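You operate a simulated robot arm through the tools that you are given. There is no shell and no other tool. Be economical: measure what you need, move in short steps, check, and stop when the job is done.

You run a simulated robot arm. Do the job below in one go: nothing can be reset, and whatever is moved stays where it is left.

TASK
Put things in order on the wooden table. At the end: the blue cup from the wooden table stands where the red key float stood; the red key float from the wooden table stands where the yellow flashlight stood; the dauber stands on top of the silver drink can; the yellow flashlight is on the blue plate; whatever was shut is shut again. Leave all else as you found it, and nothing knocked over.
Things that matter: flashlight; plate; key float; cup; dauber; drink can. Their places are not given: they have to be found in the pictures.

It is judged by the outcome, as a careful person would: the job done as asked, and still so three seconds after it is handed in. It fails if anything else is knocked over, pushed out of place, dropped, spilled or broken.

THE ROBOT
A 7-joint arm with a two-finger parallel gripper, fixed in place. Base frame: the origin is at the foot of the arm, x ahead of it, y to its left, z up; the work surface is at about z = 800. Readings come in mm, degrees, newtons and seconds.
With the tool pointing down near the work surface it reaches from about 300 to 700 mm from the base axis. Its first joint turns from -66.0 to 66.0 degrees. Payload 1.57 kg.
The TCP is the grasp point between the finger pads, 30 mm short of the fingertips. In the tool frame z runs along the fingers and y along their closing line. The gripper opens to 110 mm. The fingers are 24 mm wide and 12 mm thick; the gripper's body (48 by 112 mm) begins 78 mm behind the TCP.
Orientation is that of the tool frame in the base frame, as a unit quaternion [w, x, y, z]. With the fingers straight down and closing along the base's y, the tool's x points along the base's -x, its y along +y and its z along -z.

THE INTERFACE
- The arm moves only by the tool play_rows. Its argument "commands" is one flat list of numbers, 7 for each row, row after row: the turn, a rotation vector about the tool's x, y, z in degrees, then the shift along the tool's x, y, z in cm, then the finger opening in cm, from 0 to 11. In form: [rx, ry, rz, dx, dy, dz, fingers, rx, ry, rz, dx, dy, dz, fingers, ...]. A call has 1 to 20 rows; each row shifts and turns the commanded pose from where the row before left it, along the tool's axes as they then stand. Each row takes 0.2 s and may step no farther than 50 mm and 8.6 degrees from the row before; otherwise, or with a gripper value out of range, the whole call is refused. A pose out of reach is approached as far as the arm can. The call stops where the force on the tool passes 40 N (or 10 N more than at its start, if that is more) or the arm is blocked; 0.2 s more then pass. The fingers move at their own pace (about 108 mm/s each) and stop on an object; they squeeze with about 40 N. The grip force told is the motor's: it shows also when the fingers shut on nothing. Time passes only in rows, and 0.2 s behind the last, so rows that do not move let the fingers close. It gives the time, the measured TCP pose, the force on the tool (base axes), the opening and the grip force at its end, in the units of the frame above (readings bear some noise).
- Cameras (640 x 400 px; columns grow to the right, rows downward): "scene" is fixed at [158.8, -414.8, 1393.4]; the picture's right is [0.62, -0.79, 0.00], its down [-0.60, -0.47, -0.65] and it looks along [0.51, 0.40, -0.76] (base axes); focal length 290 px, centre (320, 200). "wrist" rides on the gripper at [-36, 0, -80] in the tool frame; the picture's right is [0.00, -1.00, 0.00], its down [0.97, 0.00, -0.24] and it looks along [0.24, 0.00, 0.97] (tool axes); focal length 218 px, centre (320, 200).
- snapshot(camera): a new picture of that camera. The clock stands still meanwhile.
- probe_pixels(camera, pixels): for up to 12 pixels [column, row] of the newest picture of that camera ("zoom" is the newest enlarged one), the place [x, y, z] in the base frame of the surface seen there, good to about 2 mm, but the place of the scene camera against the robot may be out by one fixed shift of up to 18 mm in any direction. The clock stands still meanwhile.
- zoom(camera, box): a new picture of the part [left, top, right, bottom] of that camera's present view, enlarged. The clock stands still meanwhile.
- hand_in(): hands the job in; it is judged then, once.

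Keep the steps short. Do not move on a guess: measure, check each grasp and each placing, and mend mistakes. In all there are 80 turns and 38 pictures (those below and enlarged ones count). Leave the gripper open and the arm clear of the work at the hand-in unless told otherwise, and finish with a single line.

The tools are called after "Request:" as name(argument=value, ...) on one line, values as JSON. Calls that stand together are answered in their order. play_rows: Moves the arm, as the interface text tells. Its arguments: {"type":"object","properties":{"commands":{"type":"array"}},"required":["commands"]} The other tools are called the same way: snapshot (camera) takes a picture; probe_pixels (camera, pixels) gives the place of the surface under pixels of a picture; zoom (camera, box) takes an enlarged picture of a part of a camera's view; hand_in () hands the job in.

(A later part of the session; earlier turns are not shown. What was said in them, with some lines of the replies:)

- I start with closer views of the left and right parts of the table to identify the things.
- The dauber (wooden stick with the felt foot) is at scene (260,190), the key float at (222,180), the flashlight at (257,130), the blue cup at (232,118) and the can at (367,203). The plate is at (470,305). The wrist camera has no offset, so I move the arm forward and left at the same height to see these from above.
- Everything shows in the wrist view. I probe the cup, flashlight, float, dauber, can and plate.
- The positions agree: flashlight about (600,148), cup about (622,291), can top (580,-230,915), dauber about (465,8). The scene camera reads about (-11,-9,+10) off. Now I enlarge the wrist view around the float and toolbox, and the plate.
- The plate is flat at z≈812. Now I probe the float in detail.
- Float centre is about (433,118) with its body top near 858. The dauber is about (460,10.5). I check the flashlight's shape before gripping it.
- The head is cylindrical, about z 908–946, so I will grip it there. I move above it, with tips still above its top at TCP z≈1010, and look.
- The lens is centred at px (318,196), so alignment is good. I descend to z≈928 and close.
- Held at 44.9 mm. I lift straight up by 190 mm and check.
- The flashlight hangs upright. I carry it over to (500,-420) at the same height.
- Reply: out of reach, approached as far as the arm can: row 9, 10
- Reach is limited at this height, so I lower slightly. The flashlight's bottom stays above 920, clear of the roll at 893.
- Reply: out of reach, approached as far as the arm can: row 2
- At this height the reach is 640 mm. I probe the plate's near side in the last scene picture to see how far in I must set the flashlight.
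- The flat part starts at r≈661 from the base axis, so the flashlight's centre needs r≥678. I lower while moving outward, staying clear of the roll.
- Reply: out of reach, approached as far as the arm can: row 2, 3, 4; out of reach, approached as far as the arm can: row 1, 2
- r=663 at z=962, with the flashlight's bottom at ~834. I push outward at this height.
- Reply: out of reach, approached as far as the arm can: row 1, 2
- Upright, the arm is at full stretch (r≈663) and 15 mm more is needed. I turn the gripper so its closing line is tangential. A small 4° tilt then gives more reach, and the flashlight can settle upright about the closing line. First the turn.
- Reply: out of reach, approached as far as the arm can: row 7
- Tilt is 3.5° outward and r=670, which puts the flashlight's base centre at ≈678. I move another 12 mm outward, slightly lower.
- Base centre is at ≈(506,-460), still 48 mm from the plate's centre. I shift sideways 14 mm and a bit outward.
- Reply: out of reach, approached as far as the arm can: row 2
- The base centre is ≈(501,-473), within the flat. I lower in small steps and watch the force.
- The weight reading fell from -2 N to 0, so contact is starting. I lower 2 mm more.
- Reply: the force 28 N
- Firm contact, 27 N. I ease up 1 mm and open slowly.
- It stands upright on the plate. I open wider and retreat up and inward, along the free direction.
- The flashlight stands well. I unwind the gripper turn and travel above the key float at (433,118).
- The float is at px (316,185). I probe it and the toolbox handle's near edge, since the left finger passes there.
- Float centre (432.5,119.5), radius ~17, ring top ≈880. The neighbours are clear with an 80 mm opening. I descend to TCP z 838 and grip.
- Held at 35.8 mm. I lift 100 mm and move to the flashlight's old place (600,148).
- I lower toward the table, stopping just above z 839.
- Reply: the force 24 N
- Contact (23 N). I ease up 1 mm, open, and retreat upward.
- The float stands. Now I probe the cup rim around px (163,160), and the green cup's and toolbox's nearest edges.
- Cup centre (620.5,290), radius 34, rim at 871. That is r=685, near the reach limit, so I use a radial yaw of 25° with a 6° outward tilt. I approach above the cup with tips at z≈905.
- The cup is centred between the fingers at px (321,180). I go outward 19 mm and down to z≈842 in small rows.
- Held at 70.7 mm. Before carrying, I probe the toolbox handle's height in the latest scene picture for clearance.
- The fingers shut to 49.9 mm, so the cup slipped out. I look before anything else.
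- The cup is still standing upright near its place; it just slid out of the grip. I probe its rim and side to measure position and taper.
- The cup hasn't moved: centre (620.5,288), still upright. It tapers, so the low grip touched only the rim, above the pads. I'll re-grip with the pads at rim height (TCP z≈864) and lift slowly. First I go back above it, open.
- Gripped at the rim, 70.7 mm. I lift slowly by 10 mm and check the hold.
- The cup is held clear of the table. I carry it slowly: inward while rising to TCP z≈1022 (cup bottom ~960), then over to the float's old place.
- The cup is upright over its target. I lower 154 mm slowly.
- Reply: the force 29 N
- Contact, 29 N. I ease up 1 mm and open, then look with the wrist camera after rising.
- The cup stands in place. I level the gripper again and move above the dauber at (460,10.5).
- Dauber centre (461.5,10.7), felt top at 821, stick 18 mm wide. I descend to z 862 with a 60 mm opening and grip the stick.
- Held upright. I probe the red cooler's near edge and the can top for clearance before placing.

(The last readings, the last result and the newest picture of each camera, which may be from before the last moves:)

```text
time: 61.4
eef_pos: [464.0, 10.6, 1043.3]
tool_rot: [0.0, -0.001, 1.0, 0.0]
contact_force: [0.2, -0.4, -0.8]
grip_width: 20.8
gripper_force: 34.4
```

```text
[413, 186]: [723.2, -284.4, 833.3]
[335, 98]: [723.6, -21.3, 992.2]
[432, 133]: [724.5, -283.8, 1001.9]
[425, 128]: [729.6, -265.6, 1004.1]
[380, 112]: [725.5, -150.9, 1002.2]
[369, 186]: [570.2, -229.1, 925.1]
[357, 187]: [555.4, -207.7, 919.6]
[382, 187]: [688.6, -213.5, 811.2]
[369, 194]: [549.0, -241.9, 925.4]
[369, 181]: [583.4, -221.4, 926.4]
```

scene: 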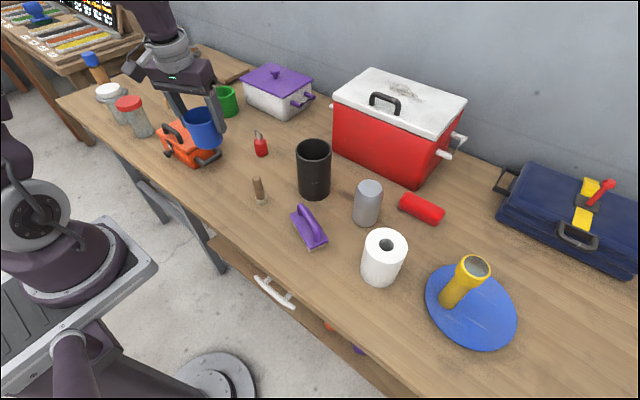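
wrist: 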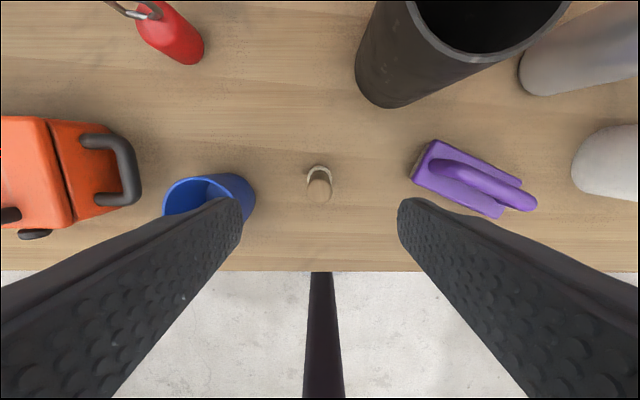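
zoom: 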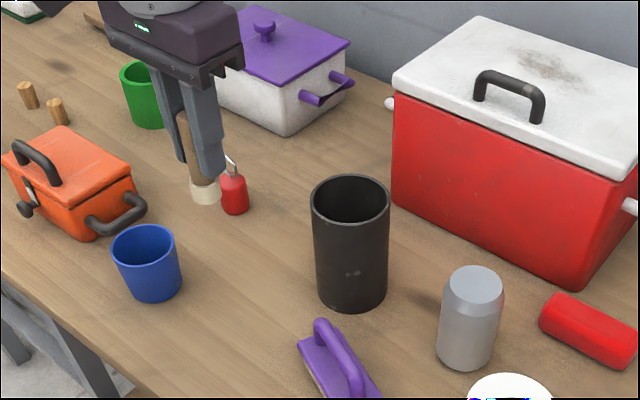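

The cooler is well clear (x≈734). I move over the can at (580,-230).

Request:
play_rows(commands=[0, 0, 0, -1.475, -3.01, 0, 0, 0, 0, 0, -1.475, -3.01, 0, 0, 0, 0, 0, -1.475, -3.01, 0, 0, 0, 0, 0, -1.475, -3.01, 0, 0, 0, 0, 0, -1.475, -3.01, 0, 0, 0, 0, 0, -1.475, -3.01, 0, 0, 0, 0, 0, -1.475, -3.01, 0, 0, 0, 0, 0, -1.475, -3.01, 0, 0, 0, 0, 0, 0, 0, 0, 0])

Request:
snapshot(camera="wrist")

Request:
zoom(camera="scene", box=[320, 100, 440, 230])

```text
time: 63.4
eef_pos: [581.7, -230.1, 1043.6]
tool_rot: [0.0, -0.002, 1.0, 0.0]
contact_force: [-0.2, 0.4, -0.6]
grip_width: 20.7
gripper_force: 34.0
```

```text
11 pictures are left
```

wrist: 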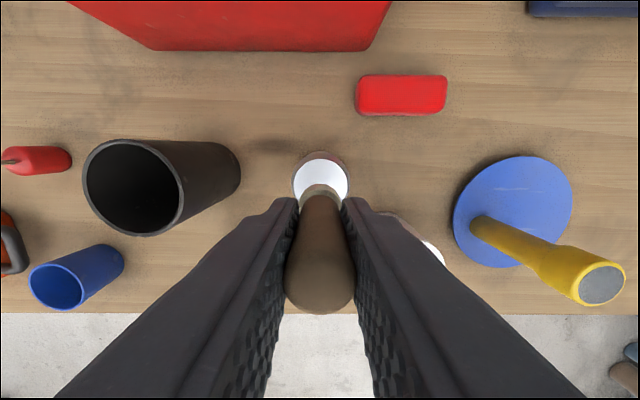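

```text
3.08 times, centred on (380, 165) of scene
```

zoom: 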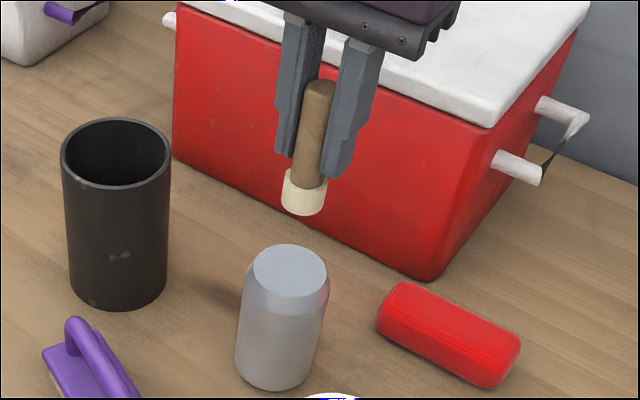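

I probe the can's top edges and the felt foot in the wrist view for centring.

Request:
probe_pixels(camera="wrist", pixels=[[296, 178], [345, 178], [320, 155], [303, 192], [337, 192], [320, 187], [294, 178], [347, 178], [320, 170]])

```text
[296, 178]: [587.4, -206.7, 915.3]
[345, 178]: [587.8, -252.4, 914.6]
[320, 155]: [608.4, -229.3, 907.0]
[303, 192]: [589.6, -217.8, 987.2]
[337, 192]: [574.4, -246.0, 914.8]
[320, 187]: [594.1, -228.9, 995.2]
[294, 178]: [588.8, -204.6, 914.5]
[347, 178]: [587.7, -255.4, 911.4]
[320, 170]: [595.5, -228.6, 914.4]
```

Aligned: can centre (580,-230), and the foot is centred. I lower 60 mm, then creep down.

Request:
play_rows(commands=[0, 0, 0, 0, 0, 2, 0, 0, 0, 0, 0, 0, 2, 0, 0, 0, 0, 0, 0, 1.5, 0, 0, 0, 0, 0, 0, 0.5, 0, 0, 0, 0, 0, 0, 0, 0])

```text
time: 64.6
eef_pos: [582.0, -230.9, 983.4]
tool_rot: [0.0, -0.002, 1.0, 0.0]
contact_force: [-0.1, 0.5, -0.3]
grip_width: 20.8
gripper_force: 34.0
```

Request:
play_rows(commands=[0, 0, 0, 0, 0, 0.15, 0, 0, 0, 0, 0, 0, 0.15, 0, 0, 0, 0, 0, 0, 0, 0])

```text
time: 65.4
eef_pos: [581.9, -230.3, 980.1]
tool_rot: [0.0, -0.002, 1.0, 0.0]
contact_force: [0.3, -0.8, -0.5]
grip_width: 20.5
gripper_force: 34.1
```

Request:
play_rows(commands=[0, 0, 0, 0, 0, 0.1, 0, 0, 0, 0, 0, 0, 0.1, 0, 0, 0, 0, 0, 0, 0, 0])

```text
time: 66.2
eef_pos: [582.0, -229.7, 976.8]
tool_rot: [0.0, -0.001, 1.0, 0.0]
contact_force: [0.2, -0.1, -0.3]
grip_width: 20.8
gripper_force: 33.4
```

Request:
play_rows(commands=[0, 0, 0, 0, 0, 0.1, 0, 0, 0, 0, 0, 0, 0, 0])

```text
time: 66.8
eef_pos: [582.4, -230.8, 976.7]
tool_rot: [0.0, -0.001, 1.0, -0.001]
contact_force: [-0.1, 0.1, 1.4]
grip_width: 21.0
gripper_force: 34.7
```

Request:
play_rows(commands=[0, 0, 0, 0, 0, 0.07, 0, 0, 0, 0, 0, 0, 0, 0])

```text
time: 67.4
eef_pos: [582.2, -229.8, 975.6]
tool_rot: [0.001, -0.002, 1.0, 0.0]
contact_force: [-0.1, 0.9, 9.9]
grip_width: 20.4
gripper_force: 34.0
```

Contact, 10 N. I open slowly to 50 mm.

Request:
play_rows(commands=[0, 0, 0, 0, 0, -0.05, 0, 0, 0, 0, 0, 0, 0, 2.3, 0, 0, 0, 0, 0, 0, 2.8, 0, 0, 0, 0, 0, 0, 3.5, 0, 0, 0, 0, 0, 0, 5, 0, 0, 0, 0, 0, 0, 5])

Request:
zoom(camera="scene", box=[320, 100, 440, 230])

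```text
time: 68.8
eef_pos: [582.6, -229.7, 976.5]
tool_rot: [0.0, -0.002, 1.0, 0.001]
contact_force: [-0.8, 0.9, -0.4]
grip_width: 49.9
gripper_force: 0.1
```

```text
3.08 times, centred on (380, 165) of scene
```

zoom: 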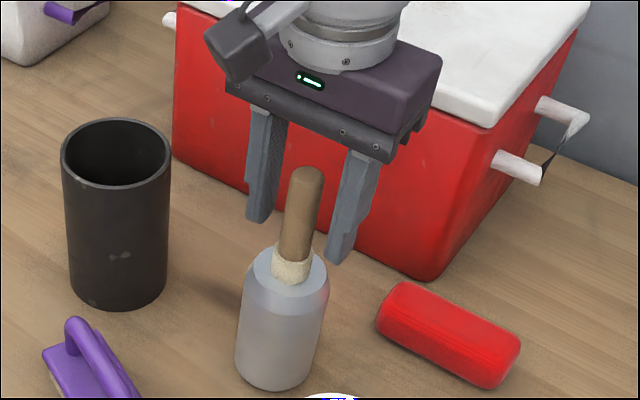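

The dauber stands on the can. I rise straight up 85 mm and then pull back inward, clear of the table.

Request:
play_rows(commands=[0, 0, 0, 0, 0, -2, 5, 0, 0, 0, 0, 0, -2, 6, 0, 0, 0, 0, 0, -2, 7, 0, 0, 0, 0, 0, -2.3, 8, 0, 0, 0, 4, 0, -1, 10, 0, 0, 0, 4, 2, -2, 11, 0, 0, 0, 4, 3, -2, 11, 0, 0, 0, 4, 3, -1, 11, 0, 0, 0, 3, 0, 0, 11, 0, 0, 0, 0, 0, 0, 11])

Request:
snapshot(camera="scene")

Request:
snapshot(camera="wrist")

```text
refused: row 7 steps farther than a row can; nothing moved
```

```text
8 pictures are left
```

scene: 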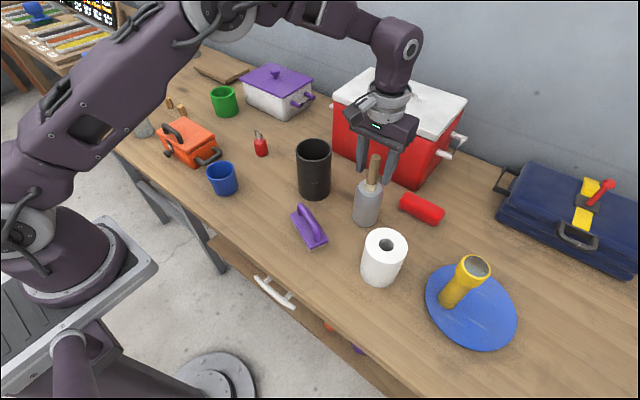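

```text
7 pictures are left
```

wrist: 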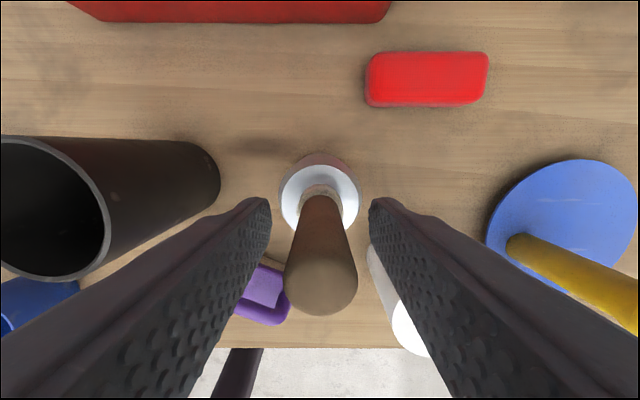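

One row was too long and the call was refused. I retry with smaller steps.

Request:
play_rows(commands=[0, 0, 0, 0, 0, -2, 5, 0, 0, 0, 0, 0, -2, 6, 0, 0, 0, 0, 0, -2, 7, 0, 0, 0, 0, 0, -2.3, 8, 0, 0, 0, 3, 0, -1, 10, 0, 0, 0, 3, 1, -1.5, 11, 0, 0, 0, 3, 2, -1.5, 11, 0, 0, 0, 3, 2, -1, 11, 0, 0, 0, 3, 2, 0, 11, 0, 0, 0, 3, 2, 0, 11, 0, 0, 0, 0, 0, 0, 11])

Request:
snapshot(camera="scene")

```text
time: 71.2
eef_pos: [401.3, -141.1, 1109.5]
tool_rot: [0.0, -0.001, 1.0, 0.001]
contact_force: [-0.3, 0.1, 0.3]
grip_width: 109.9
gripper_force: 0.1
```

```text
6 pictures are left
```

scene: 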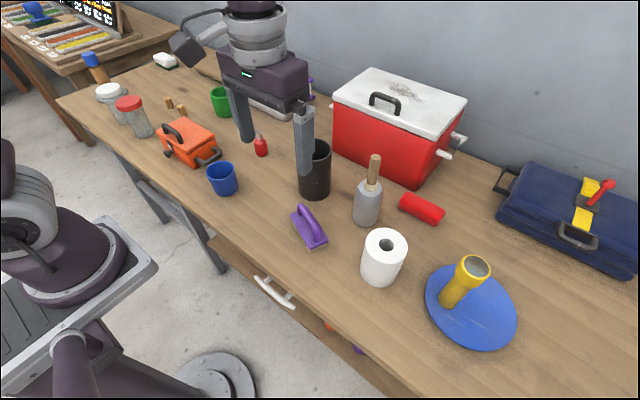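

Everything stands as asked: cup at the float's place, float at the flashlight's place, dauber on the can, flashlight on the plate. The rest looks untouched, the gripper is open and the arm is clear, so I hand in.

Request:
hand_in()

```text
The job is handed in.
```

The cup, key float, dauber and flashlight are all where you asked, nothing was knocked over, and nothing shut was opened; the cup slipped once on its first lift but stayed upright, and the job is handed in.
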